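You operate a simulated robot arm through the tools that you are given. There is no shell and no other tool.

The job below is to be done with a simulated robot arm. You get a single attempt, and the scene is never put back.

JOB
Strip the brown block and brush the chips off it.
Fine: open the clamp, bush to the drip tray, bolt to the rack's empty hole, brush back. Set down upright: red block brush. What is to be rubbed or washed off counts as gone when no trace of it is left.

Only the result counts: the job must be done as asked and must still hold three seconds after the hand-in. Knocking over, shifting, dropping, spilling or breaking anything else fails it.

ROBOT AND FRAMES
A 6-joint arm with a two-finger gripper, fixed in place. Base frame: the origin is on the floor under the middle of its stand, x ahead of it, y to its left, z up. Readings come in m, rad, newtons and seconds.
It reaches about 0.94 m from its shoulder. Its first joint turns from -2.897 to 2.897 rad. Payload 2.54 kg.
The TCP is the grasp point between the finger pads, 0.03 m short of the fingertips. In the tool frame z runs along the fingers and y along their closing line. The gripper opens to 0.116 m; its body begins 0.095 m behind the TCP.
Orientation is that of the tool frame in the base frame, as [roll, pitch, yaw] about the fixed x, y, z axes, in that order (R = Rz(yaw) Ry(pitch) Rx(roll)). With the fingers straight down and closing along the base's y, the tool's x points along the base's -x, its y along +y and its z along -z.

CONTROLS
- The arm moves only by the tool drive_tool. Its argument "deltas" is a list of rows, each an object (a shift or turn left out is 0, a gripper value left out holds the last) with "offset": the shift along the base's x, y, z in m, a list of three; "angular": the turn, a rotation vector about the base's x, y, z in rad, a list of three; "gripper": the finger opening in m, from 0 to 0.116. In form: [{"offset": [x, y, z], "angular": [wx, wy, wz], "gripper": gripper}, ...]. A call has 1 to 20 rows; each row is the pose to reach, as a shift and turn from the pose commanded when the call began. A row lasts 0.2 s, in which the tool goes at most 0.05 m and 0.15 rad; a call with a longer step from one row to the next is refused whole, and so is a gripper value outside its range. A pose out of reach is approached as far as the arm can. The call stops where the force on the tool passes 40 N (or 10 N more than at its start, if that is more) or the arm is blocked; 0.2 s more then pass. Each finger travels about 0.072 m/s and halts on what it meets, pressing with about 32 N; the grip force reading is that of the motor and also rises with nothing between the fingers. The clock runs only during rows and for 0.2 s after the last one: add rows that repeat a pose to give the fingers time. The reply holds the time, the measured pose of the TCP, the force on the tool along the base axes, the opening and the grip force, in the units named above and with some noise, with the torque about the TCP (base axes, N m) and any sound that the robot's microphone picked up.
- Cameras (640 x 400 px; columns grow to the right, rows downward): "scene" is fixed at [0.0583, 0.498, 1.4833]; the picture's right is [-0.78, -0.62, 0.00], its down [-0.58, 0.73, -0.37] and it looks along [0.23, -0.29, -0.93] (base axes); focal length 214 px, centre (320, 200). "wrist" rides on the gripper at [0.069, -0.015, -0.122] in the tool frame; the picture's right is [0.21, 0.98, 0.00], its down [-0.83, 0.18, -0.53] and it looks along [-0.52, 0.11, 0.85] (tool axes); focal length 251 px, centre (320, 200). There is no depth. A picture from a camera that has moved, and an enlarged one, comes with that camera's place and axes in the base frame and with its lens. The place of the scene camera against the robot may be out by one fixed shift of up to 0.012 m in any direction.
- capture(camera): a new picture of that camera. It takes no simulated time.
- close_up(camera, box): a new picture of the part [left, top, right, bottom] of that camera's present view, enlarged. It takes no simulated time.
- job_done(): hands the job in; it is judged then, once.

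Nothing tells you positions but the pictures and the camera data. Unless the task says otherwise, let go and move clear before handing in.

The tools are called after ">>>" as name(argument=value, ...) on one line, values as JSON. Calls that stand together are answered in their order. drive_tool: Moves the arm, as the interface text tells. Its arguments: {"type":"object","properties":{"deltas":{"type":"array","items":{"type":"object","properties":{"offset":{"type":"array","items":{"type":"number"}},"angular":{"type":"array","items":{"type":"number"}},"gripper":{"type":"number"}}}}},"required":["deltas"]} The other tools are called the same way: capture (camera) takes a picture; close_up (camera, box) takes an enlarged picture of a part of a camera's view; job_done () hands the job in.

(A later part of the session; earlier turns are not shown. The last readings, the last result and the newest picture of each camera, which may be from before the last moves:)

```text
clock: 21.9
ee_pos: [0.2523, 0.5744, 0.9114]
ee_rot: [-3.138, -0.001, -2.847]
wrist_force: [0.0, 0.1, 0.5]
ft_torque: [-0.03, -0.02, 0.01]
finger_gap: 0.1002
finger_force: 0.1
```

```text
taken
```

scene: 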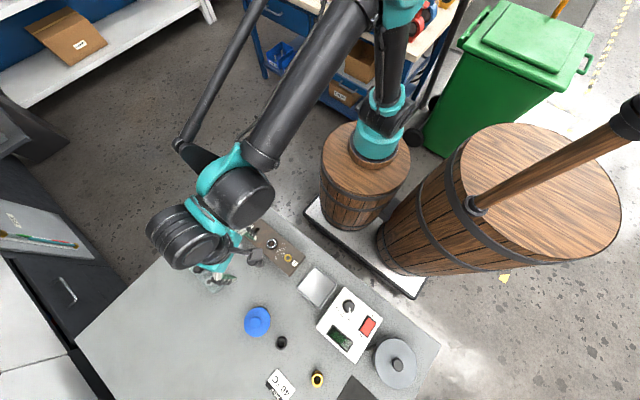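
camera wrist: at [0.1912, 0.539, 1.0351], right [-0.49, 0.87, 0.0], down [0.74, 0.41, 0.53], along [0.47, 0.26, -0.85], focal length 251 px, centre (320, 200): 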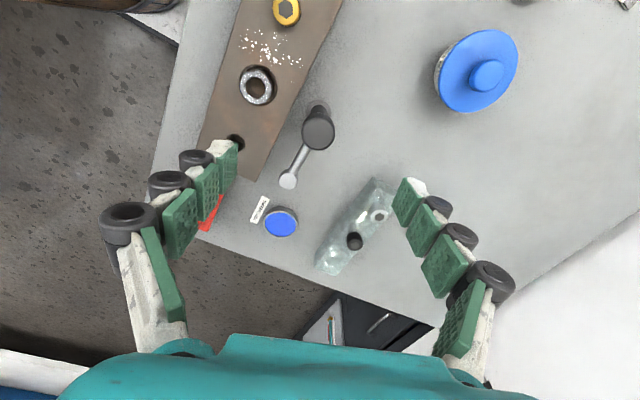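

The clamp is swung clear, with its arm now parallel to the block over the table. I'll re-measure the bush and check the bolt before grasping.

>>> close_up(camera="wrist", box=[210, 50, 338, 130])

>>> close_up(camera="wrist", box=[250, 90, 378, 200])

>>> close_up(camera="scene", box=[240, 225, 340, 315])

```text
5.00 times, centred on (274, 90) of wrist
camera zoom: at [0.1912, 0.539, 1.0351], right [-0.49, 0.87, 0.0], down [0.74, 0.41, 0.53], along [0.47, 0.26, -0.85], focal length 1257 px, centre (550, 750)
```

zoom: 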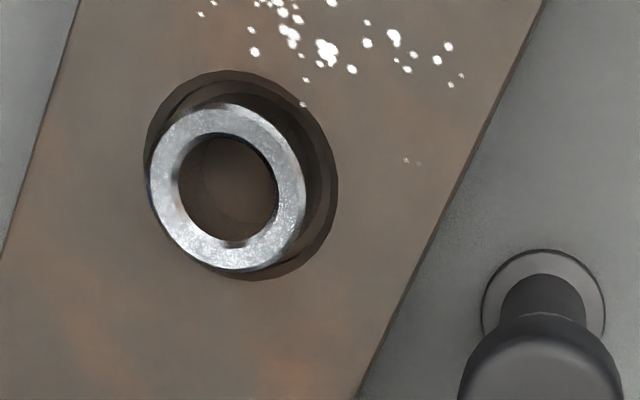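

```text
3.64 times, centred on (314, 145) of wrist
camera zoom: at [0.1912, 0.539, 1.0351], right [-0.49, 0.87, 0.0], down [0.74, 0.41, 0.53], along [0.47, 0.26, -0.85], focal length 914 px, centre (342, 400)
```

zoom: 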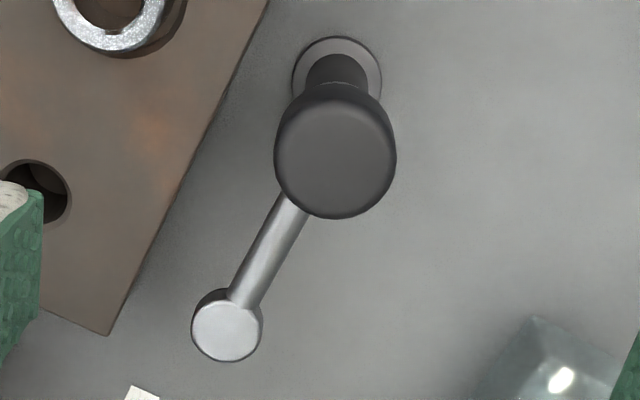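

```text
4.44 times, centred on (290, 270) of scene
camera zoom: at [0.0583, 0.498, 1.4833], right [-0.78, -0.62, 0.0], down [-0.58, 0.73, -0.37], along [0.23, -0.29, -0.93], focal length 953 px, centre (453, -111)
```

zoom: 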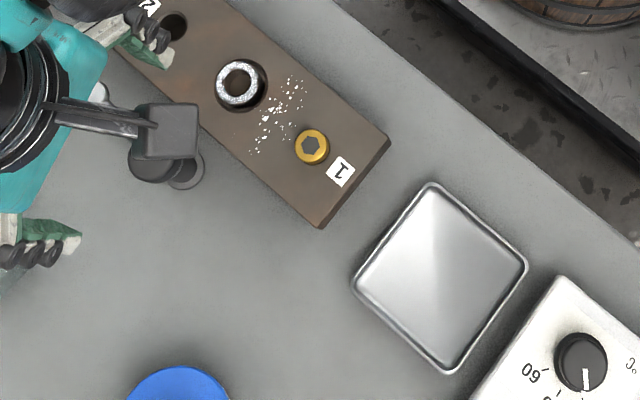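

The bush is at (0.2586, 0.4994), about 32 mm across, standing about 15 mm above the block. I'll approach with the fingers closing on a diagonal so they clear the bolt and post.

>>> drive_tool(deltas=[{"offset": [0.001, -0.012, 0], "angular": [0, 0, -0.135], "gripper": 0.1}, {"offset": [0.002, -0.024, 0], "angular": [0, 0, -0.27], "gripper": 0.08}, {"offset": [0.003, -0.036, 0], "angular": [0, 0, -0.405], "gripper": 0.06}, {"offset": [0.004, -0.048, 0], "angular": [0, 0, -0.54], "gripper": 0.052}, {"offset": [0.005, -0.06, 0], "angular": [0, 0, -0.675], "gripper": 0.052}, {"offset": [0.006, -0.075, -0.02], "angular": [0, 0, -0.81], "gripper": 0.052}, {"offset": [0.0063, -0.075, -0.04], "angular": [0, 0, -0.945], "gripper": 0.052}, {"offset": [0.0063, -0.075, -0.06], "angular": [0, 0, -1.08], "gripper": 0.052}, {"offset": [0.0063, -0.075, -0.06], "angular": [0, 0, -1.08], "gripper": 0.052}])

>>> capture(camera="wrist")

>>> close_up(camera="wrist", box=[240, 110, 400, 210])

```text
clock: 23.9
ee_pos: [0.2612, 0.4985, 0.8509]
ee_rot: [-3.139, -0.001, 2.353]
wrist_force: [-0.3, -0.5, 0.1]
ft_torque: [-0.01, 0.01, 0.0]
finger_gap: 0.0517
finger_force: 0.1
```

```text
taken
camera wrist: at [0.2025, 0.5379, 0.9734], right [0.54, 0.84, 0.0], down [0.71, -0.46, 0.53], along [0.45, -0.29, -0.85], focal length 251 px, centre (320, 200)
```

wrist: 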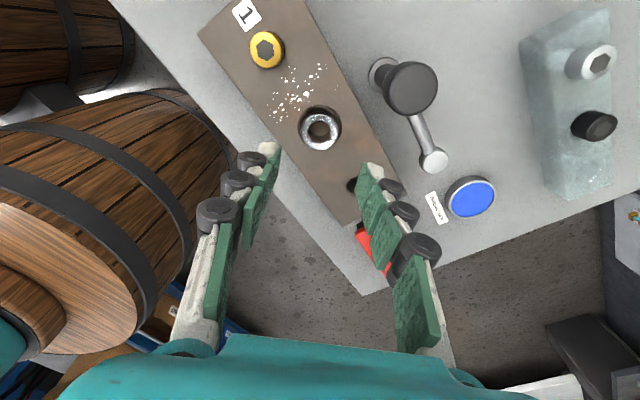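

```text
4.00 times, centred on (320, 160) of wrist
camera zoom: at [0.2025, 0.5379, 0.9734], right [0.54, 0.84, 0.0], down [0.71, -0.46, 0.53], along [0.45, -0.29, -0.85], focal length 1006 px, centre (320, 360)
```

zoom: 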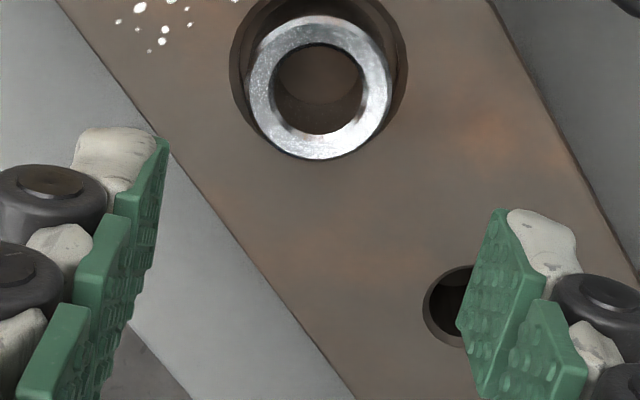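

The bush is about 3 mm off along the pad direction, so I'll correct for that and descend around it.

>>> drive_tool(deltas=[{"offset": [-0.002, 0.0018, -0.03]}, {"offset": [-0.002, 0.0018, -0.06]}, {"offset": [-0.002, 0.0018, -0.075]}, {"offset": [-0.002, 0.0018, -0.083]}, {"offset": [-0.002, 0.0018, -0.083]}])

>>> close_up(camera="wrist", box=[220, 100, 420, 225])

```text
clock: 25.1
ee_pos: [0.2585, 0.5016, 0.7645]
ee_rot: [-3.139, 0.0, 2.356]
wrist_force: [-1.5, 0.8, 3.5]
ft_torque: [0.11, -0.06, 0.04]
finger_gap: 0.0523
finger_force: 0.1
```

```text
3.20 times, centred on (320, 162) of wrist
camera zoom: at [0.1992, 0.5399, 0.8884], right [0.54, 0.84, 0.0], down [0.71, -0.46, 0.53], along [0.45, -0.29, -0.85], focal length 805 px, centre (320, 320)
```

zoom: 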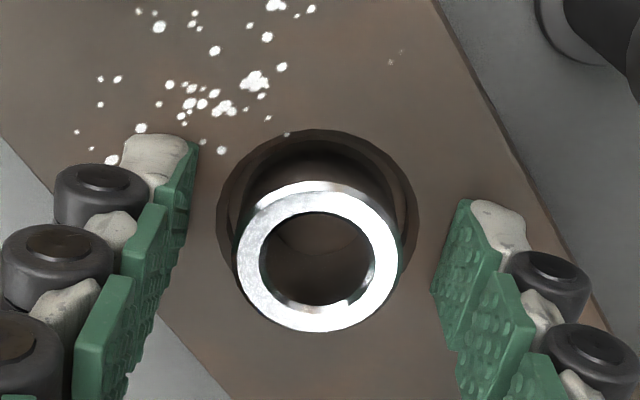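

The fingertips are right at the block surface. I'll lift 1.5 mm and close on the bush.

>>> drive_tool(deltas=[{"offset": [0, 0, 0.0015], "gripper": 0.052}, {"offset": [0, 0, 0.0015], "gripper": 0.015}, {"offset": [0, 0, 0.0015], "gripper": 0.015}, {"offset": [0, 0, 0.0015], "gripper": 0.015}, {"offset": [0, 0, 0.0015], "gripper": 0.015}])

>>> close_up(camera="wrist", box=[220, 100, 420, 225])

```text
clock: 26.3
ee_pos: [0.2592, 0.5017, 0.7661]
ee_rot: [-3.141, -0.001, 2.356]
wrist_force: [-0.1, 0.5, -0.1]
ft_torque: [0.01, 0.01, -0.03]
finger_gap: 0.0317
finger_force: 31.9
```

```text
3.20 times, centred on (320, 162) of wrist
camera zoom: at [0.1999, 0.5405, 0.89], right [0.54, 0.84, 0.0], down [0.71, -0.45, 0.53], along [0.45, -0.29, -0.85], focal length 805 px, centre (320, 320)
```

zoom: 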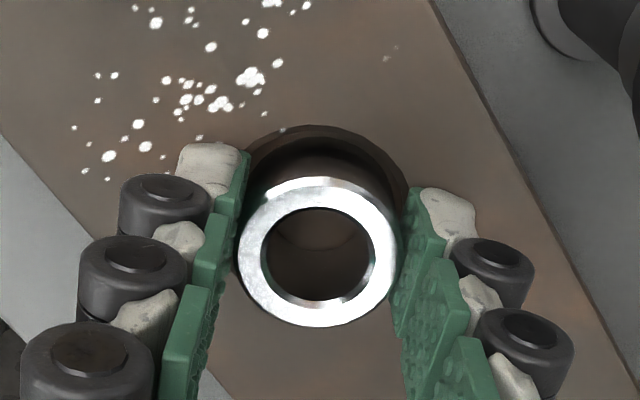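

It's gripped at 31.7 mm. I'll lift straight up.

>>> drive_tool(deltas=[{"offset": [0, 0, 0.005]}, {"offset": [0, 0, 0.015]}, {"offset": [0, 0, 0.03]}, {"offset": [0, 0, 0.05]}, {"offset": [0, 0, 0.075]}, {"offset": [0, 0, 0.1]}, {"offset": [0, 0, 0.12]}, {"offset": [0, 0, 0.12]}])

>>> capture(camera="wrist")

>>> capture(camera="scene")

>>> close_up(camera="scene", box=[230, 225, 350, 315])

```text
clock: 28.1
ee_pos: [0.2605, 0.5013, 0.888]
ee_rot: [-3.139, 0.0, 2.356]
wrist_force: [-0.6, 0.0, 0.9]
ft_torque: [-0.04, 0.01, 0.0]
finger_gap: 0.0152
finger_force: 0.0
```

```text
taken
camera wrist: at [0.2005, 0.5386, 1.0122], right [0.54, 0.84, 0.0], down [0.71, -0.46, 0.53], along [0.45, -0.29, -0.85], focal length 251 px, centre (320, 200)
```

wrist: 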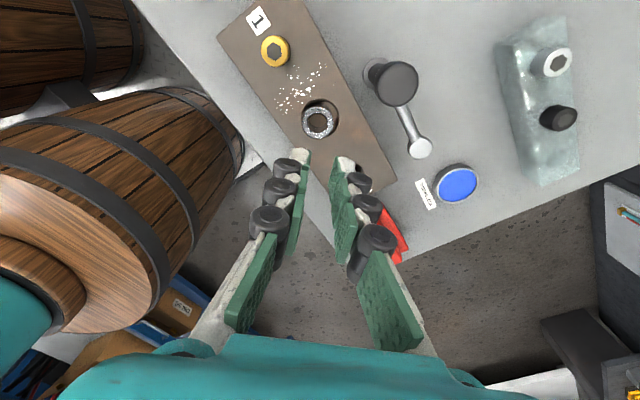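

```text
taken
```

scene: 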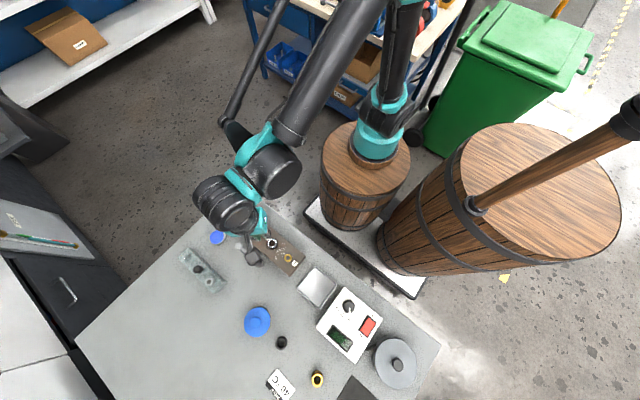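

```text
4.44 times, centred on (290, 270) of scene
camera zoom: at [0.0583, 0.498, 1.4833], right [-0.78, -0.62, 0.0], down [-0.58, 0.73, -0.37], along [0.23, -0.29, -0.93], focal length 953 px, centre (453, -111)
```

zoom: 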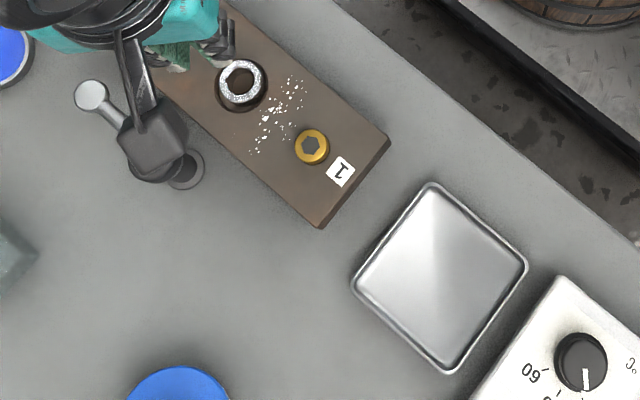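

The bush slipped out of the fingers and is still in its bore. I'll go back down, re-grip, and lift in small steps while watching the force.

>>> drive_tool(deltas=[{"offset": [0, 0, -0.02], "gripper": 0.052}, {"offset": [0, 0, -0.02], "gripper": 0.052}, {"offset": [0, 0, -0.06], "gripper": 0.052}, {"offset": [-0.0005, -0.0005, -0.1], "gripper": 0.052}, {"offset": [-0.0005, -0.0005, -0.119], "gripper": 0.052}, {"offset": [-0.0005, -0.0005, -0.1215], "gripper": 0.052}, {"offset": [-0.0005, -0.0005, -0.1215], "gripper": 0.052}])

>>> close_up(camera="wrist", box=[220, 100, 420, 225])

```text
clock: 29.7
ee_pos: [0.261, 0.4997, 0.7685]
ee_rot: [-3.14, 0.001, 2.357]
wrist_force: [0.2, 0.6, 0.0]
ft_torque: [-0.02, -0.02, -0.03]
finger_gap: 0.0518
finger_force: 0.0
```

```text
3.20 times, centred on (320, 162) of wrist
camera zoom: at [0.2007, 0.539, 0.8906], right [0.54, 0.84, 0.0], down [0.71, -0.46, 0.53], along [0.45, -0.29, -0.85], focal length 805 px, centre (320, 320)
```

zoom: 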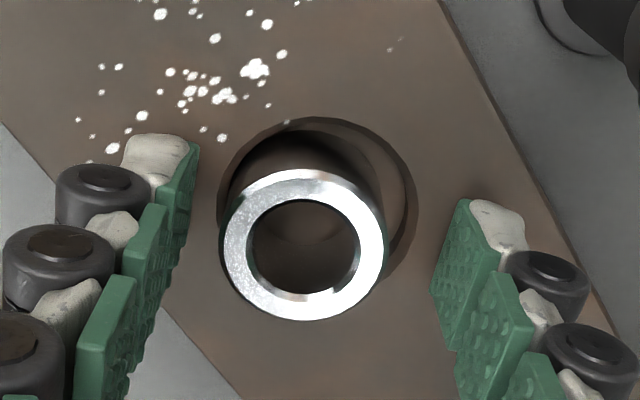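

The bush sits loosely and has shifted a little in the bore, so it was probably lifted and then slipped. I'll centre on it, re-grip, and lift in small steps.

>>> drive_tool(deltas=[{"offset": [-0.001, 0.0003, -0.002], "gripper": 0.052}, {"offset": [-0.001, 0.0003, -0.002], "gripper": 0.0}, {"offset": [-0.001, 0.0003, -0.002], "gripper": 0.0}, {"offset": [-0.001, 0.0003, -0.002], "gripper": 0.0}, {"offset": [-0.001, 0.0003, -0.002], "gripper": 0.0}, {"offset": [-0.001, 0.0003, -0.002], "gripper": 0.0}])

>>> drive_tool(deltas=[{"offset": [0, 0, 0.001]}, {"offset": [0, 0, 0.002]}, {"offset": [0, 0, 0.003]}])

>>> close_up(camera="wrist", box=[220, 100, 420, 225])

```text
clock: 30.4
ee_pos: [0.2574, 0.5016, 0.7652]
ee_rot: [3.141, 0.0, 2.357]
wrist_force: [0.2, -2.5, 18.6]
ft_torque: [-0.11, 0.03, 0.06]
finger_gap: 0.032
finger_force: 39.3
stopped in row 3: the force on the tool passed its limit at 59 N (the readings are from after the stop); the commanded pose is now the measured one
```

```text
clock: 31.2
ee_pos: [0.2607, 0.5013, 0.7679]
ee_rot: [-3.14, 0.0, 2.356]
wrist_force: [0.9, -0.3, -0.8]
ft_torque: [0.01, 0.01, -0.03]
finger_gap: 0.032
finger_force: 32.7
```

```text
3.20 times, centred on (320, 162) of wrist
camera zoom: at [0.1996, 0.5392, 0.8913], right [0.54, 0.84, 0.0], down [0.71, -0.46, 0.53], along [0.45, -0.29, -0.85], focal length 805 px, centre (320, 320)
```

zoom: 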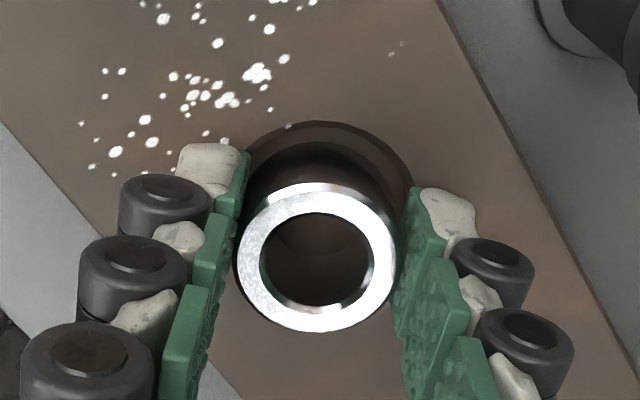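

>>> drive_tool(deltas=[{"offset": [0, 0, 0.002]}, {"offset": [0, 0, 0.004]}, {"offset": [0, 0, 0.006]}, {"offset": [0, 0, 0.006]}])

>>> close_up(camera="wrist", box=[220, 100, 420, 225])

```text
clock: 32.2
ee_pos: [0.2581, 0.5015, 0.7741]
ee_rot: [3.14, -0.001, 2.355]
wrist_force: [-0.6, -0.3, -0.8]
ft_torque: [0.04, 0.02, -0.03]
finger_gap: 0.0316
finger_force: 32.7
```

```text
3.20 times, centred on (320, 162) of wrist
camera zoom: at [0.199, 0.5395, 0.8978], right [0.54, 0.84, 0.0], down [0.71, -0.46, 0.53], along [0.45, -0.29, -0.85], focal length 805 px, centre (320, 320)
```

zoom: 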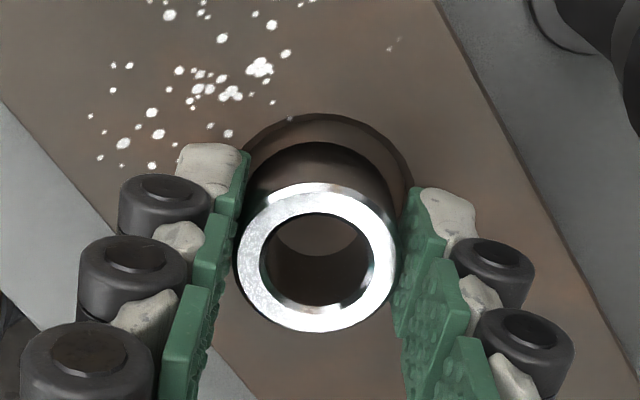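

It's lifting with the fingers this time. I'll continue slowly.

>>> drive_tool(deltas=[{"offset": [0, 0, 0.003]}, {"offset": [0, 0, 0.006]}, {"offset": [0, 0, 0.009]}, {"offset": [0, 0, 0.012]}, {"offset": [0, 0, 0.015]}, {"offset": [0, 0, 0.018]}, {"offset": [0, 0, 0.021]}])

>>> close_up(camera="wrist", box=[220, 100, 420, 225])

```text
clock: 33.8
ee_pos: [0.2592, 0.5011, 0.7966]
ee_rot: [-3.141, 0.001, 2.356]
wrist_force: [0.1, 0.2, -2.3]
ft_torque: [0.01, -0.01, -0.01]
finger_gap: 0.0317
finger_force: 32.2
```

```text
3.20 times, centred on (320, 162) of wrist
camera zoom: at [0.1993, 0.5396, 0.9192], right [0.54, 0.84, 0.0], down [0.71, -0.46, 0.53], along [0.45, -0.29, -0.85], focal length 805 px, centre (320, 320)
```

zoom: 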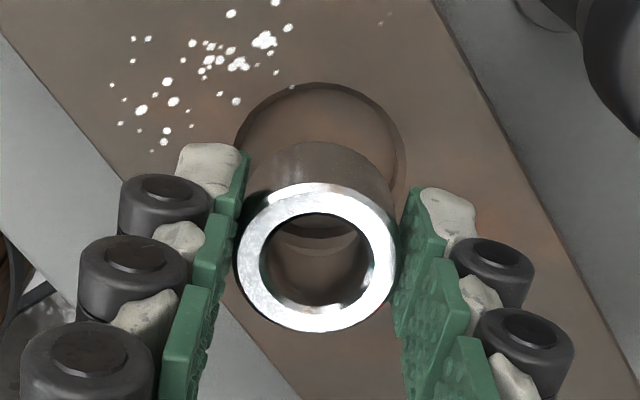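

The bush is out of the recess. I'll raise it well above the bolt and carry it gently over to the tray, centred near (0.053, 0.508).

>>> drive_tool(deltas=[{"offset": [0, 0, 0.008]}, {"offset": [0, 0, 0.02]}, {"offset": [0, 0, 0.035]}, {"offset": [0, 0, 0.05]}, {"offset": [0, 0, 0.06]}, {"offset": [-0.008, 0, 0.064]}, {"offset": [-0.024, 0.001, 0.064]}, {"offset": [-0.046, 0.001, 0.064]}, {"offset": [-0.07, 0.002, 0.064]}, {"offset": [-0.094, 0.003, 0.064]}, {"offset": [-0.118, 0.004, 0.064]}, {"offset": [-0.142, 0.005, 0.064]}, {"offset": [-0.166, 0.006, 0.064]}, {"offset": [-0.186, 0.0065, 0.064]}, {"offset": [-0.2, 0.0065, 0.064]}, {"offset": [-0.2065, 0.0065, 0.064]}, {"offset": [-0.2065, 0.0065, 0.064]}])

>>> capture(camera="wrist")

>>> capture(camera="scene")

```text
clock: 37.4
ee_pos: [0.0508, 0.5075, 0.8607]
ee_rot: [3.141, 0.0, 2.356]
wrist_force: [0.0, 0.4, -1.0]
ft_torque: [0.01, -0.02, 0.02]
finger_gap: 0.0318
finger_force: 32.0
```

```text
taken
camera wrist: at [-0.0075, 0.5462, 0.9834], right [0.54, 0.84, 0.0], down [0.71, -0.46, 0.53], along [0.45, -0.29, -0.85], focal length 251 px, centre (320, 200)
```

wrist: 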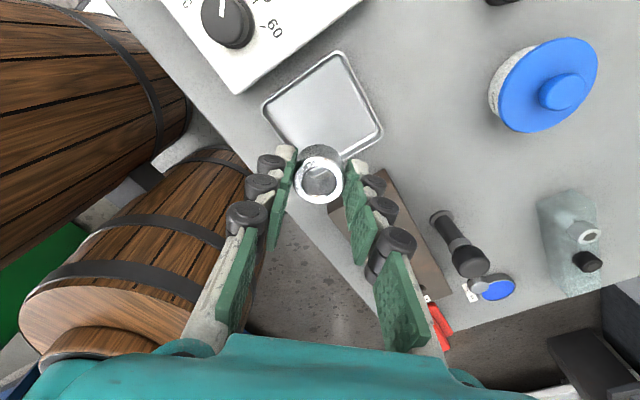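

```text
taken
```

scene: 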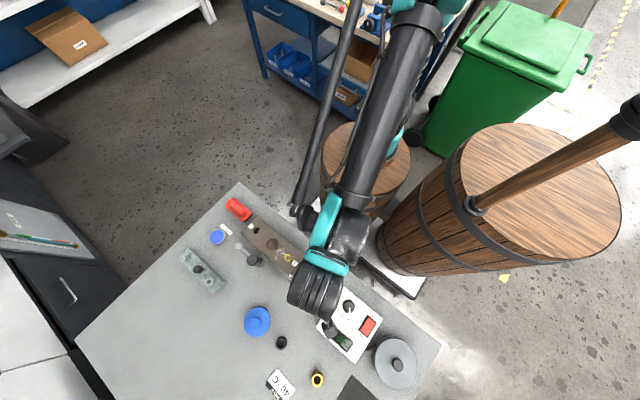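

The bush is above the tray centre. I'll descend, then creep down until it touches.

>>> drive_tool(deltas=[{"offset": [0, 0.001, -0.01]}, {"offset": [0, 0.001, -0.025]}, {"offset": [0, 0.001, -0.04]}, {"offset": [0, 0.001, -0.055]}, {"offset": [0, 0.001, -0.068]}, {"offset": [0, 0.001, -0.078]}, {"offset": [0, 0.001, -0.085]}, {"offset": [0, 0.001, -0.085]}])

>>> close_up(camera="wrist", box=[200, 60, 440, 210])

```text
clock: 39.2
ee_pos: [0.0518, 0.5098, 0.7746]
ee_rot: [-3.141, 0.002, 2.356]
wrist_force: [-0.2, 0.0, -0.1]
ft_torque: [0.04, -0.01, -0.03]
finger_gap: 0.0319
finger_force: 32.1
```

```text
2.67 times, centred on (320, 135) of wrist
camera zoom: at [-0.0078, 0.5484, 0.898], right [0.54, 0.84, 0.0], down [0.71, -0.46, 0.53], along [0.45, -0.29, -0.85], focal length 670 px, centre (320, 373)
```

zoom: 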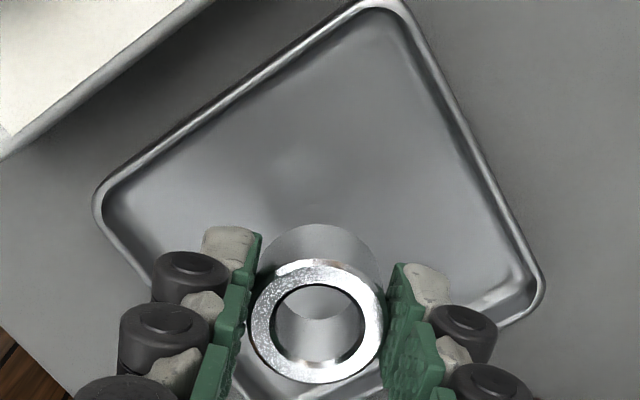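

>>> drive_tool(deltas=[{"offset": [0, 0, -0.003]}, {"offset": [0, 0, -0.006]}, {"offset": [0, 0, -0.008]}, {"offset": [0, 0, -0.01]}, {"offset": [0, 0, -0.012]}, {"offset": [0, 0, -0.014]}, {"offset": [0, 0, -0.014]}])

>>> close_up(camera="wrist", box=[200, 60, 440, 210])

```text
clock: 40.8
ee_pos: [0.0514, 0.5103, 0.7596]
ee_rot: [3.141, 0.002, 2.356]
wrist_force: [0.5, 0.4, -1.5]
ft_torque: [-0.01, 0.03, 0.0]
finger_gap: 0.0316
finger_force: 32.3
```

```text
2.67 times, centred on (320, 135) of wrist
camera zoom: at [-0.0083, 0.5481, 0.8836], right [0.54, 0.84, 0.0], down [0.71, -0.46, 0.53], along [0.45, -0.29, -0.85], focal length 670 px, centre (320, 373)
```

zoom: 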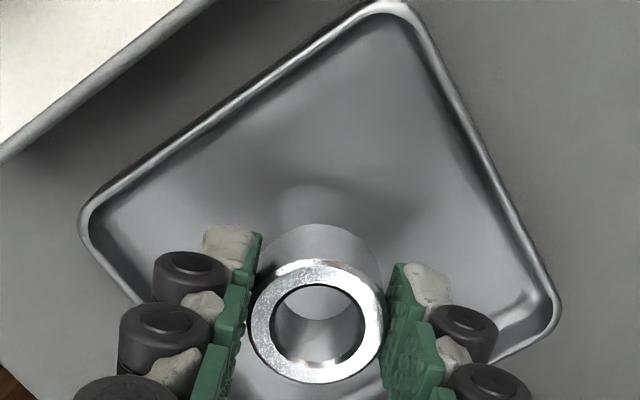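

>>> drive_tool(deltas=[{"offset": [0, 0, -0.0015]}, {"offset": [0, 0, -0.003]}, {"offset": [0, 0, -0.0045]}, {"offset": [0, 0, -0.006]}, {"offset": [0, 0, -0.006]}])

>>> close_up(camera="wrist", box=[200, 60, 440, 210])

```text
clock: 42.0
ee_pos: [0.0506, 0.5081, 0.7543]
ee_rot: [-3.14, 0.001, 2.357]
wrist_force: [0.4, 0.6, -1.0]
ft_torque: [-0.02, 0.0, 0.0]
finger_gap: 0.0318
finger_force: 31.7
```

```text
2.67 times, centred on (320, 135) of wrist
camera zoom: at [-0.008, 0.5475, 0.8773], right [0.54, 0.84, 0.0], down [0.71, -0.46, 0.53], along [0.45, -0.29, -0.85], focal length 670 px, centre (320, 373)
```

zoom: 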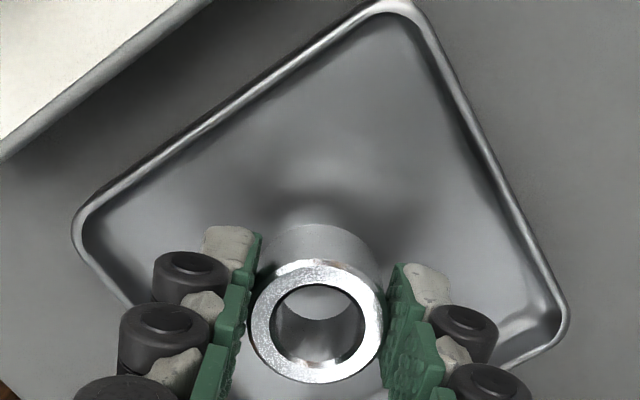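

>>> drive_tool(deltas=[{"offset": [0, 0, -0.0015]}, {"offset": [0, 0, -0.003]}, {"offset": [0, 0, -0.0045]}, {"offset": [0, 0, -0.0045]}])

>>> close_up(camera="wrist", box=[200, 60, 440, 210])

```text
clock: 43.0
ee_pos: [0.0528, 0.5105, 0.7508]
ee_rot: [-3.14, -0.001, 2.356]
wrist_force: [-0.7, -0.3, -2.0]
ft_torque: [-0.02, 0.02, -0.01]
finger_gap: 0.0318
finger_force: 32.0
```

```text
2.67 times, centred on (320, 135) of wrist
camera zoom: at [-0.0071, 0.5479, 0.8737], right [0.54, 0.84, 0.0], down [0.71, -0.46, 0.53], along [0.45, -0.29, -0.85], focal length 670 px, centre (320, 373)
```

zoom: 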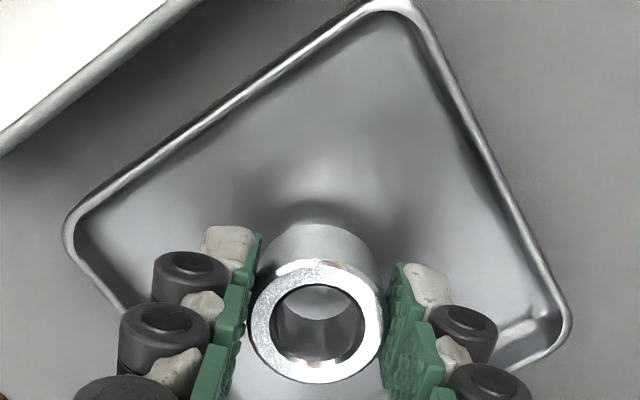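

>>> drive_tool(deltas=[{"offset": [0, 0, -0.001]}, {"offset": [0, 0, -0.002]}, {"offset": [0, 0, -0.003]}, {"offset": [0, 0, -0.004]}, {"offset": [0, 0, -0.004]}])

>>> close_up(camera="wrist", box=[200, 60, 440, 210])

```text
clock: 44.2
ee_pos: [0.0518, 0.5088, 0.7451]
ee_rot: [3.141, -0.001, 2.355]
wrist_force: [-0.7, 0.3, -0.7]
ft_torque: [0.0, -0.02, 0.0]
finger_gap: 0.0317
finger_force: 32.3
```

```text
2.67 times, centred on (320, 135) of wrist
camera zoom: at [-0.0073, 0.5469, 0.8691], right [0.54, 0.84, 0.0], down [0.71, -0.46, 0.53], along [0.45, -0.29, -0.85], focal length 670 px, centre (320, 373)
```

zoom: 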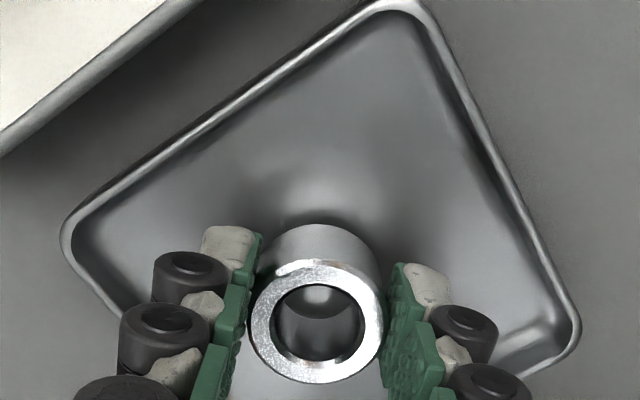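

>>> drive_tool(deltas=[{"offset": [0, 0, -0.001]}, {"offset": [0, 0, -0.002]}, {"offset": [0, 0, -0.003]}, {"offset": [0, 0, -0.003]}])

>>> close_up(camera="wrist", box=[200, 60, 440, 210])

```text
clock: 45.2
ee_pos: [0.0518, 0.5091, 0.7423]
ee_rot: [3.141, 0.0, 2.357]
wrist_force: [-0.5, -0.4, -1.1]
ft_torque: [-0.01, 0.03, 0.02]
finger_gap: 0.0317
finger_force: 32.2
```

```text
2.67 times, centred on (320, 135) of wrist
camera zoom: at [-0.0072, 0.5469, 0.8663], right [0.54, 0.84, 0.0], down [0.71, -0.46, 0.53], along [0.45, -0.29, -0.85], focal length 670 px, centre (320, 373)
```

zoom: 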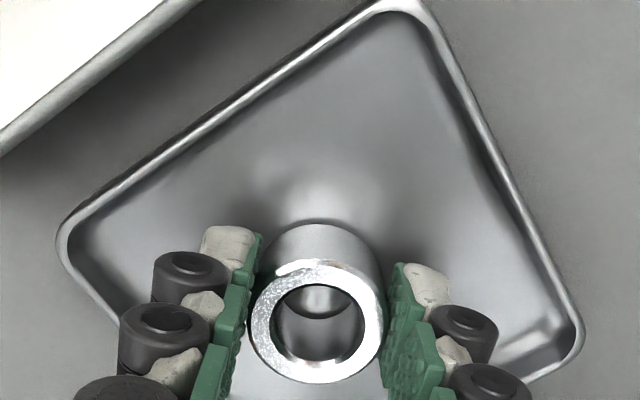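

>>> drive_tool(deltas=[{"offset": [0, 0, -0.001]}, {"offset": [0, 0, -0.002]}, {"offset": [0, 0, -0.003]}, {"offset": [0, 0, -0.003]}])

>>> close_up(camera="wrist", box=[240, 100, 400, 200])

```text
clock: 46.2
ee_pos: [0.0513, 0.5079, 0.7401]
ee_rot: [3.141, 0.001, 2.357]
wrist_force: [7.1, 5.7, 22.5]
ft_torque: [0.14, -0.25, -0.01]
finger_gap: 0.0319
finger_force: 32.2
```

```text
4.00 times, centred on (320, 150) of wrist
camera zoom: at [-0.0076, 0.5461, 0.8626], right [0.54, 0.84, 0.0], down [0.71, -0.46, 0.53], along [0.45, -0.29, -0.85], focal length 1006 px, centre (320, 400)
```

zoom: 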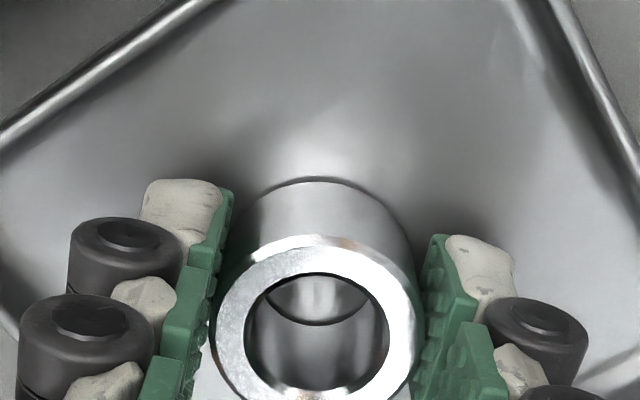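

Contact on the tray floor. I'll relax the load and open the fingers slightly.

>>> drive_tool(deltas=[{"offset": [0, 0, 0.0008]}, {"offset": [0, 0, 0.0008], "gripper": 0.036}, {"offset": [0, 0, 0.0008], "gripper": 0.042}, {"offset": [0, 0, 0.0008], "gripper": 0.046}, {"offset": [0, 0, 0.0008], "gripper": 0.046}])

>>> close_up(camera="wrist", box=[200, 60, 440, 210])

```text
clock: 47.4
ee_pos: [0.0515, 0.5078, 0.7381]
ee_rot: [3.142, 0.001, 2.355]
wrist_force: [-1.0, -0.3, 0.4]
ft_torque: [0.0, -0.01, 0.01]
finger_gap: 0.0459
finger_force: 0.1
```

```text
2.67 times, centred on (320, 135) of wrist
camera zoom: at [-0.0078, 0.5465, 0.863], right [0.54, 0.84, 0.0], down [0.71, -0.46, 0.53], along [0.45, -0.29, -0.85], focal length 670 px, centre (320, 373)
```

zoom: 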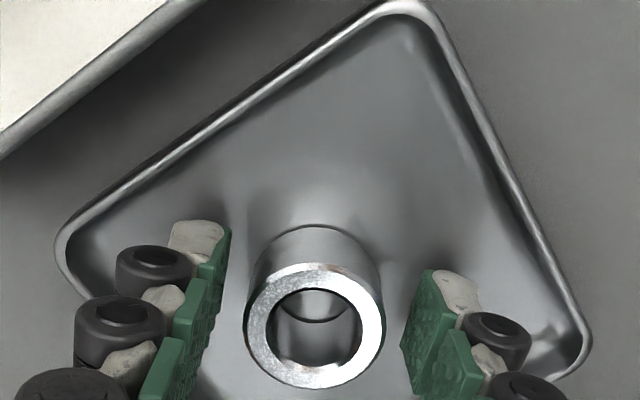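

The bush stands upright in the tray. I'll rise straight up.

>>> drive_tool(deltas=[{"offset": [0, 0, 0.006]}, {"offset": [0, 0, 0.015]}, {"offset": [0, 0, 0.03]}, {"offset": [0, 0, 0.06]}, {"offset": [0, 0, 0.1]}, {"offset": [0, 0, 0.13]}, {"offset": [0, 0, 0.13]}])

>>> capture(camera="wrist")

>>> close_up(camera="wrist", box=[240, 60, 400, 160])

```text
clock: 49.0
ee_pos: [0.0495, 0.5085, 0.8693]
ee_rot: [3.141, -0.001, 2.355]
wrist_force: [-0.1, -0.8, -0.3]
ft_torque: [-0.02, 0.01, -0.02]
finger_gap: 0.0459
finger_force: 0.1
```

```text
taken
camera wrist: at [-0.0089, 0.5469, 0.9931], right [0.54, 0.84, 0.0], down [0.71, -0.46, 0.53], along [0.45, -0.29, -0.85], focal length 251 px, centre (320, 200)
```

wrist: 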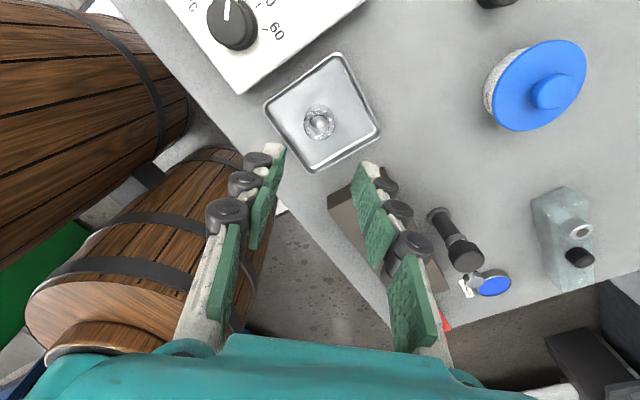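

```text
4.00 times, centred on (320, 110) of wrist
camera zoom: at [-0.0089, 0.5469, 0.9931], right [0.54, 0.84, 0.0], down [0.71, -0.46, 0.53], along [0.45, -0.29, -0.85], focal length 1006 px, centre (320, 560)
```

zoom: 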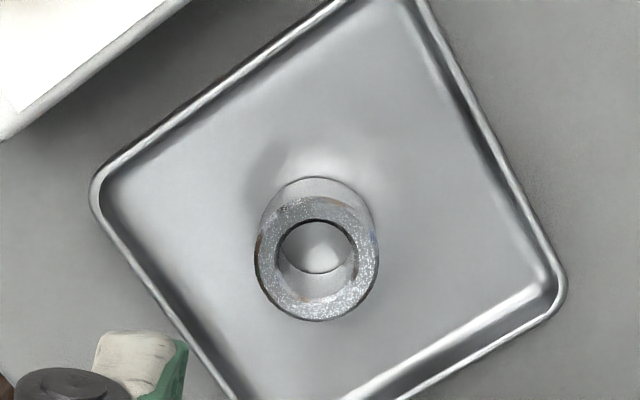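

The bush is in the tray. Next is the gold bolt at (0.183, 0.4985). I'll turn so the fingers close along y, which also suits the rack.

>>> drive_tool(deltas=[{"offset": [0.022, -0.002, 0], "angular": [0, 0, 0.131], "gripper": 0.05}, {"offset": [0.044, -0.004, 0], "angular": [0, 0, 0.262], "gripper": 0.05}, {"offset": [0.066, -0.006, 0], "angular": [0, 0, 0.393], "gripper": 0.05}, {"offset": [0.09, -0.008, 0], "angular": [0, 0, 0.524], "gripper": 0.05}, {"offset": [0.112, -0.009, -0.005], "angular": [0, 0, 0.655], "gripper": 0.05}, {"offset": [0.1335, -0.01, -0.01], "angular": [0, 0, 0.786], "gripper": 0.05}, {"offset": [0.1335, -0.01, -0.015], "angular": [0, 0, 0.786], "gripper": 0.05}, {"offset": [0.1335, -0.01, -0.015], "angular": [0, 0, 0.786], "gripper": 0.05}])

>>> capture(camera="wrist")

>>> close_up(camera="wrist", box=[240, 80, 400, 180])

```text
clock: 50.8
ee_pos: [0.1872, 0.4986, 0.8556]
ee_rot: [-3.141, -0.003, -3.139]
wrist_force: [-0.3, -0.3, 0.1]
ft_torque: [0.01, -0.02, 0.01]
finger_gap: 0.0499
finger_force: 0.0
```

```text
taken
camera wrist: at [0.1172, 0.484, 0.9789], right [-0.22, 0.98, 0.0], down [0.83, 0.18, 0.53], along [0.52, 0.11, -0.85], focal length 251 px, centre (320, 200)
```

wrist: 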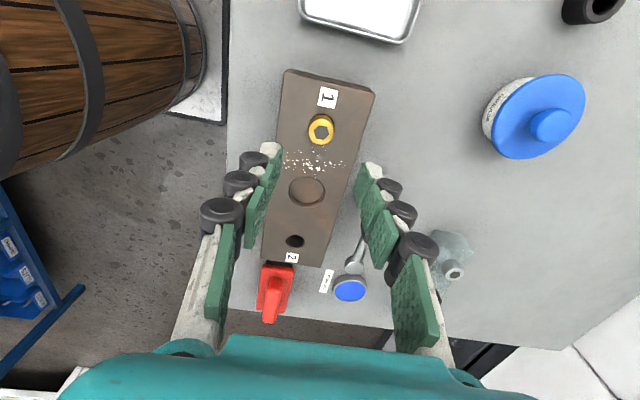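

```text
4.00 times, centred on (320, 130) of wrist
camera zoom: at [0.1172, 0.484, 0.9789], right [-0.22, 0.98, 0.0], down [0.83, 0.18, 0.53], along [0.52, 0.11, -0.85], focal length 1006 px, centre (320, 480)
```

zoom: 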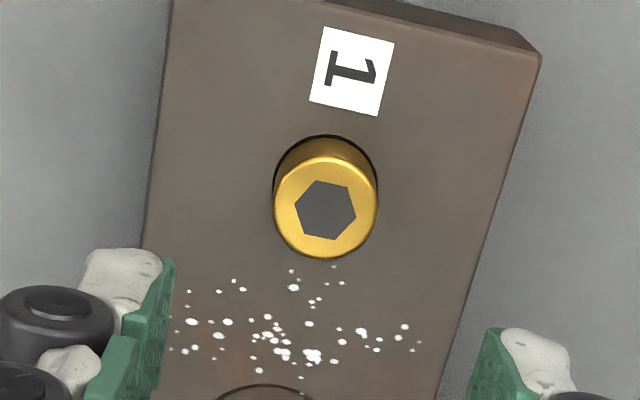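

The bolt head is at (0.1835, 0.4995). I'll centre on it and descend.

>>> drive_tool(deltas=[{"offset": [-0.0035, 0.001, -0.03]}, {"offset": [-0.0035, 0.001, -0.06]}, {"offset": [-0.0035, 0.001, -0.08]}, {"offset": [-0.0035, 0.001, -0.088]}, {"offset": [-0.0035, 0.001, -0.088]}])

>>> close_up(camera="wrist", box=[220, 100, 420, 225])

```text
clock: 52.0
ee_pos: [0.1811, 0.5002, 0.7672]
ee_rot: [3.14, 0.0, -3.141]
wrist_force: [0.7, -0.1, 0.0]
ft_torque: [-0.03, 0.01, 0.01]
finger_gap: 0.05
finger_force: 0.1
```

```text
3.20 times, centred on (320, 162) of wrist
camera zoom: at [0.1131, 0.4854, 0.8902], right [-0.22, 0.98, 0.0], down [0.83, 0.18, 0.53], along [0.52, 0.11, -0.85], focal length 805 px, centre (320, 320)
```

zoom: 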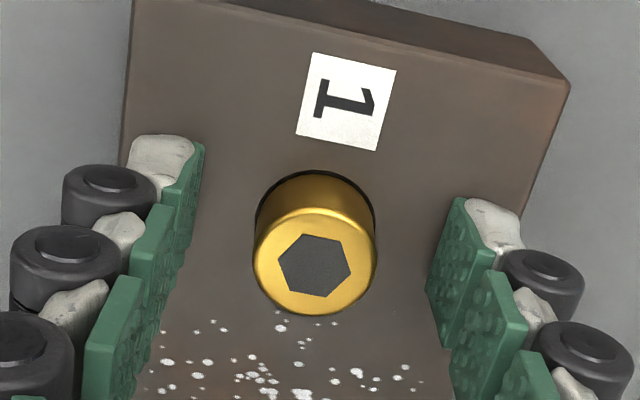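

>>> drive_tool(deltas=[{"offset": [0, -0.0008, 0], "gripper": 0.05}, {"offset": [0, -0.0008, 0], "gripper": 0.0}, {"offset": [0, -0.0008, 0], "gripper": 0.0}, {"offset": [0, -0.0008, 0], "gripper": 0.0}, {"offset": [0, -0.0008, 0], "gripper": 0.0}])

>>> drive_tool(deltas=[{"offset": [0, 0, 0.001]}, {"offset": [0, 0, 0.003]}, {"offset": [0, 0, 0.005]}, {"offset": [0, 0, 0.005]}])

>>> close_up(camera="wrist", box=[220, 100, 420, 225])

```text
clock: 53.2
ee_pos: [0.1824, 0.5006, 0.7663]
ee_rot: [3.141, 0.0, -3.141]
wrist_force: [0.2, 0.7, 0.1]
ft_torque: [0.01, 0.0, 0.02]
finger_gap: 0.0227
finger_force: 32.1
```

```text
clock: 54.2
ee_pos: [0.1815, 0.4994, 0.7731]
ee_rot: [3.142, 0.001, -3.142]
wrist_force: [0.6, -0.1, -2.1]
ft_torque: [-0.01, 0.02, 0.02]
finger_gap: 0.0229
finger_force: 32.3
```

```text
3.20 times, centred on (320, 162) of wrist
camera zoom: at [0.1139, 0.4838, 0.8955], right [-0.22, 0.98, 0.0], down [0.83, 0.18, 0.53], along [0.52, 0.11, -0.85], focal length 805 px, centre (320, 320)
```

zoom: 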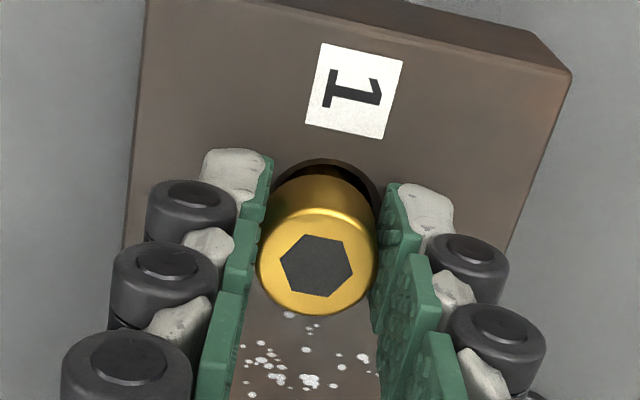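

The bolt is rising with the fingers, and the load shows about 2 N of weight. I'll continue slowly.

>>> drive_tool(deltas=[{"offset": [0, 0, 0.003]}, {"offset": [0, 0, 0.006]}, {"offset": [0, 0, 0.009]}, {"offset": [0, 0, 0.012]}, {"offset": [0, 0, 0.016]}, {"offset": [0, 0, 0.02]}, {"offset": [0, 0, 0.024]}, {"offset": [0, 0, 0.024]}])

>>> close_up(camera="wrist", box=[220, 100, 420, 225])

```text
clock: 56.0
ee_pos: [0.1823, 0.4997, 0.7973]
ee_rot: [3.141, 0.0, 3.141]
wrist_force: [-0.3, 0.2, -0.3]
ft_torque: [0.03, 0.01, -0.01]
finger_gap: 0.0227
finger_force: 32.3
```

```text
3.20 times, centred on (320, 162) of wrist
camera zoom: at [0.1136, 0.4848, 0.9198], right [-0.22, 0.98, 0.0], down [0.83, 0.18, 0.53], along [0.52, 0.11, -0.85], focal length 805 px, centre (320, 320)
```

zoom: 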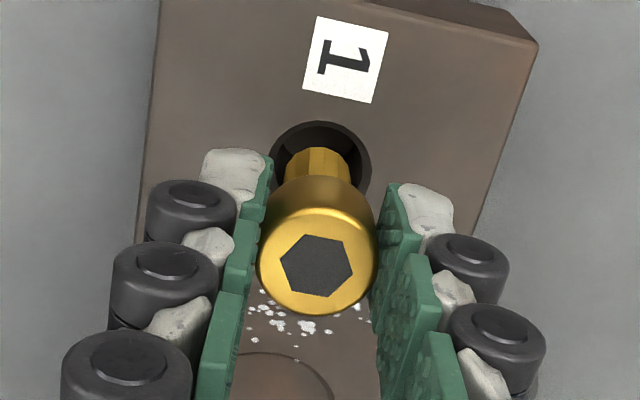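

The bolt's slim shank is coming clear. I'll raise to z≈0.90 and carry it toward the rack's empty end hole near (0.43, 0.687).

>>> drive_tool(deltas=[{"offset": [0, 0, 0.008]}, {"offset": [0, 0, 0.02]}, {"offset": [0, 0, 0.04]}, {"offset": [0, 0, 0.06]}, {"offset": [0, 0, 0.08]}, {"offset": [0, 0, 0.095]}, {"offset": [0.006, 0.004, 0.1]}, {"offset": [0.02, 0.014, 0.103]}, {"offset": [0.04, 0.03, 0.103]}, {"offset": [0.062, 0.047, 0.103]}, {"offset": [0.084, 0.064, 0.103]}, {"offset": [0.106, 0.08, 0.103]}, {"offset": [0.128, 0.097, 0.103]}, {"offset": [0.15, 0.113, 0.103]}, {"offset": [0.172, 0.13, 0.103]}, {"offset": [0.194, 0.147, 0.103]}, {"offset": [0.214, 0.162, 0.103]}, {"offset": [0.23, 0.174, 0.103]}, {"offset": [0.238, 0.18, 0.103]}, {"offset": [0.238, 0.18, 0.103]}])

>>> capture(camera="wrist")

>>> capture(camera="scene")

```text
clock: 60.2
ee_pos: [0.421, 0.678, 0.897]
ee_rot: [3.141, 0.0, -3.141]
wrist_force: [0.6, 0.1, -0.6]
ft_torque: [0.0, -0.02, 0.0]
finger_gap: 0.0227
finger_force: 31.8
```

```text
taken
camera wrist: at [0.3511, 0.6635, 1.0213], right [-0.22, 0.98, 0.0], down [0.83, 0.18, 0.53], along [0.52, 0.11, -0.85], focal length 251 px, centre (320, 200)
```

wrist: 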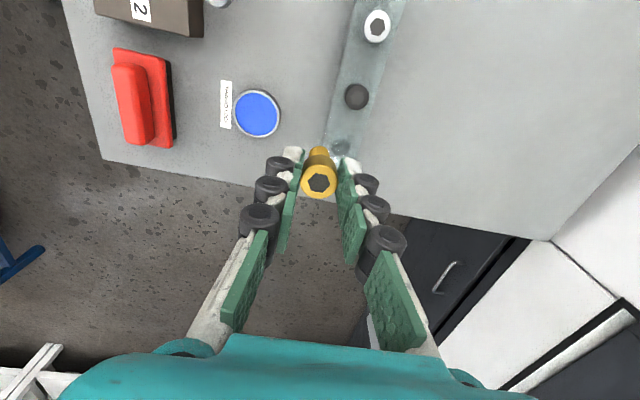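

```text
taken
```

scene: 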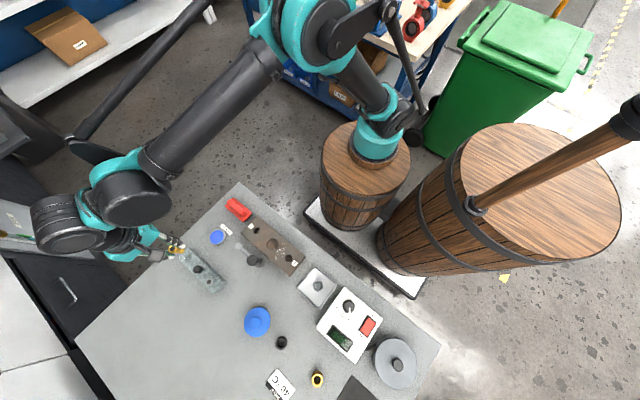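

Reach is fine and the bolt is still held. I'll zoom to find the empty hole precisely.

>>> close_up(camera="wrist", box=[270, 80, 430, 180])

>>> close_up(camera="wrist", box=[290, 0, 450, 100])

>>> close_up(camera="scene", box=[140, 225, 236, 300])

```text
4.00 times, centred on (350, 130) of wrist
camera zoom: at [0.3511, 0.6635, 1.0213], right [-0.22, 0.98, 0.0], down [0.83, 0.18, 0.53], along [0.52, 0.11, -0.85], focal length 1006 px, centre (200, 480)
```

zoom: 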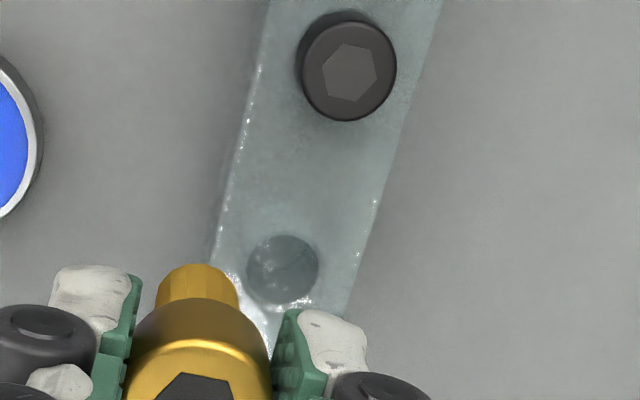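

```text
4.00 times, centred on (370, 50) of wrist
camera zoom: at [0.3511, 0.6635, 1.0213], right [-0.22, 0.98, 0.0], down [0.83, 0.18, 0.53], along [0.52, 0.11, -0.85], focal length 1006 px, centre (120, 800)
```

zoom: 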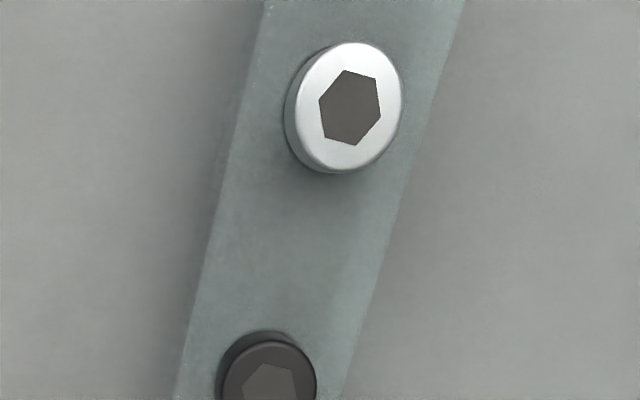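

```text
5.33 times, centred on (188, 262) of scene
camera zoom: at [0.0583, 0.498, 1.4833], right [-0.78, -0.62, 0.0], down [-0.58, 0.73, -0.37], along [0.23, -0.29, -0.93], focal length 1144 px, centre (1024, -133)
```

zoom: 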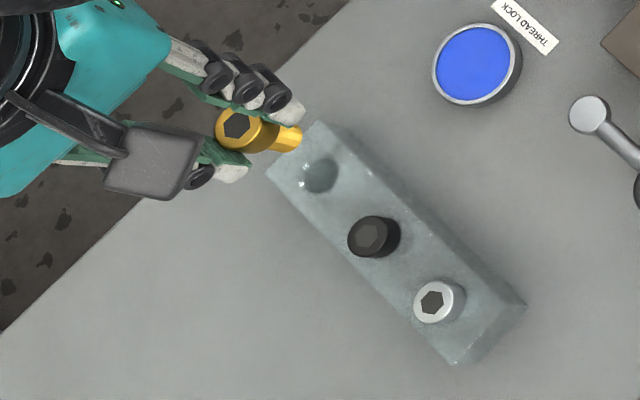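

The rack is glassy and its empty hole is near (0.447, 0.708). I'll move over that estimate and re-measure before lowering.

>>> drive_tool(deltas=[{"offset": [0.009, 0.01, 0]}, {"offset": [0.018, 0.02, 0]}, {"offset": [0.026, 0.03, 0]}, {"offset": [0.026, 0.03, 0]}])

>>> close_up(camera="wrist", box=[240, 80, 400, 180])

>>> capture(camera="wrist")

```text
clock: 61.2
ee_pos: [0.4467, 0.7091, 0.8989]
ee_rot: [-3.14, 0.0, 3.141]
wrist_force: [0.5, -0.2, -1.5]
ft_torque: [0.0, -0.01, -0.01]
finger_gap: 0.0226
finger_force: 31.7
```

```text
4.00 times, centred on (320, 130) of wrist
camera zoom: at [0.3765, 0.6948, 1.0233], right [-0.22, 0.98, 0.0], down [0.83, 0.18, 0.53], along [0.52, 0.11, -0.85], focal length 1006 px, centre (320, 480)
```

zoom: 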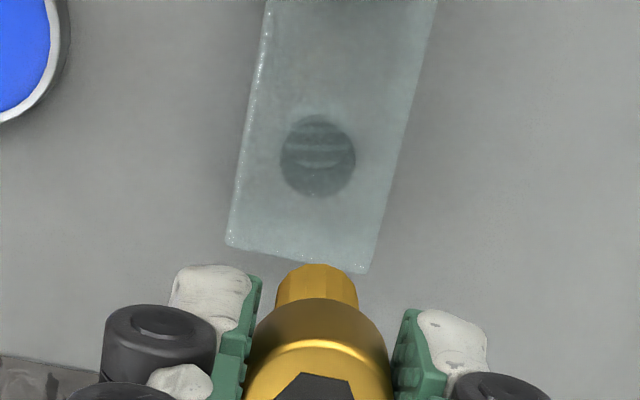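

```text
taken
camera wrist: at [0.3765, 0.6948, 1.0233], right [-0.22, 0.98, 0.0], down [0.83, 0.18, 0.53], along [0.52, 0.11, -0.85], focal length 251 px, centre (320, 200)
```

wrist: 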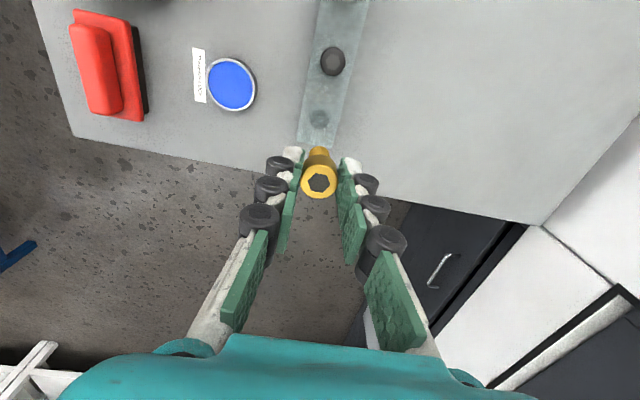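

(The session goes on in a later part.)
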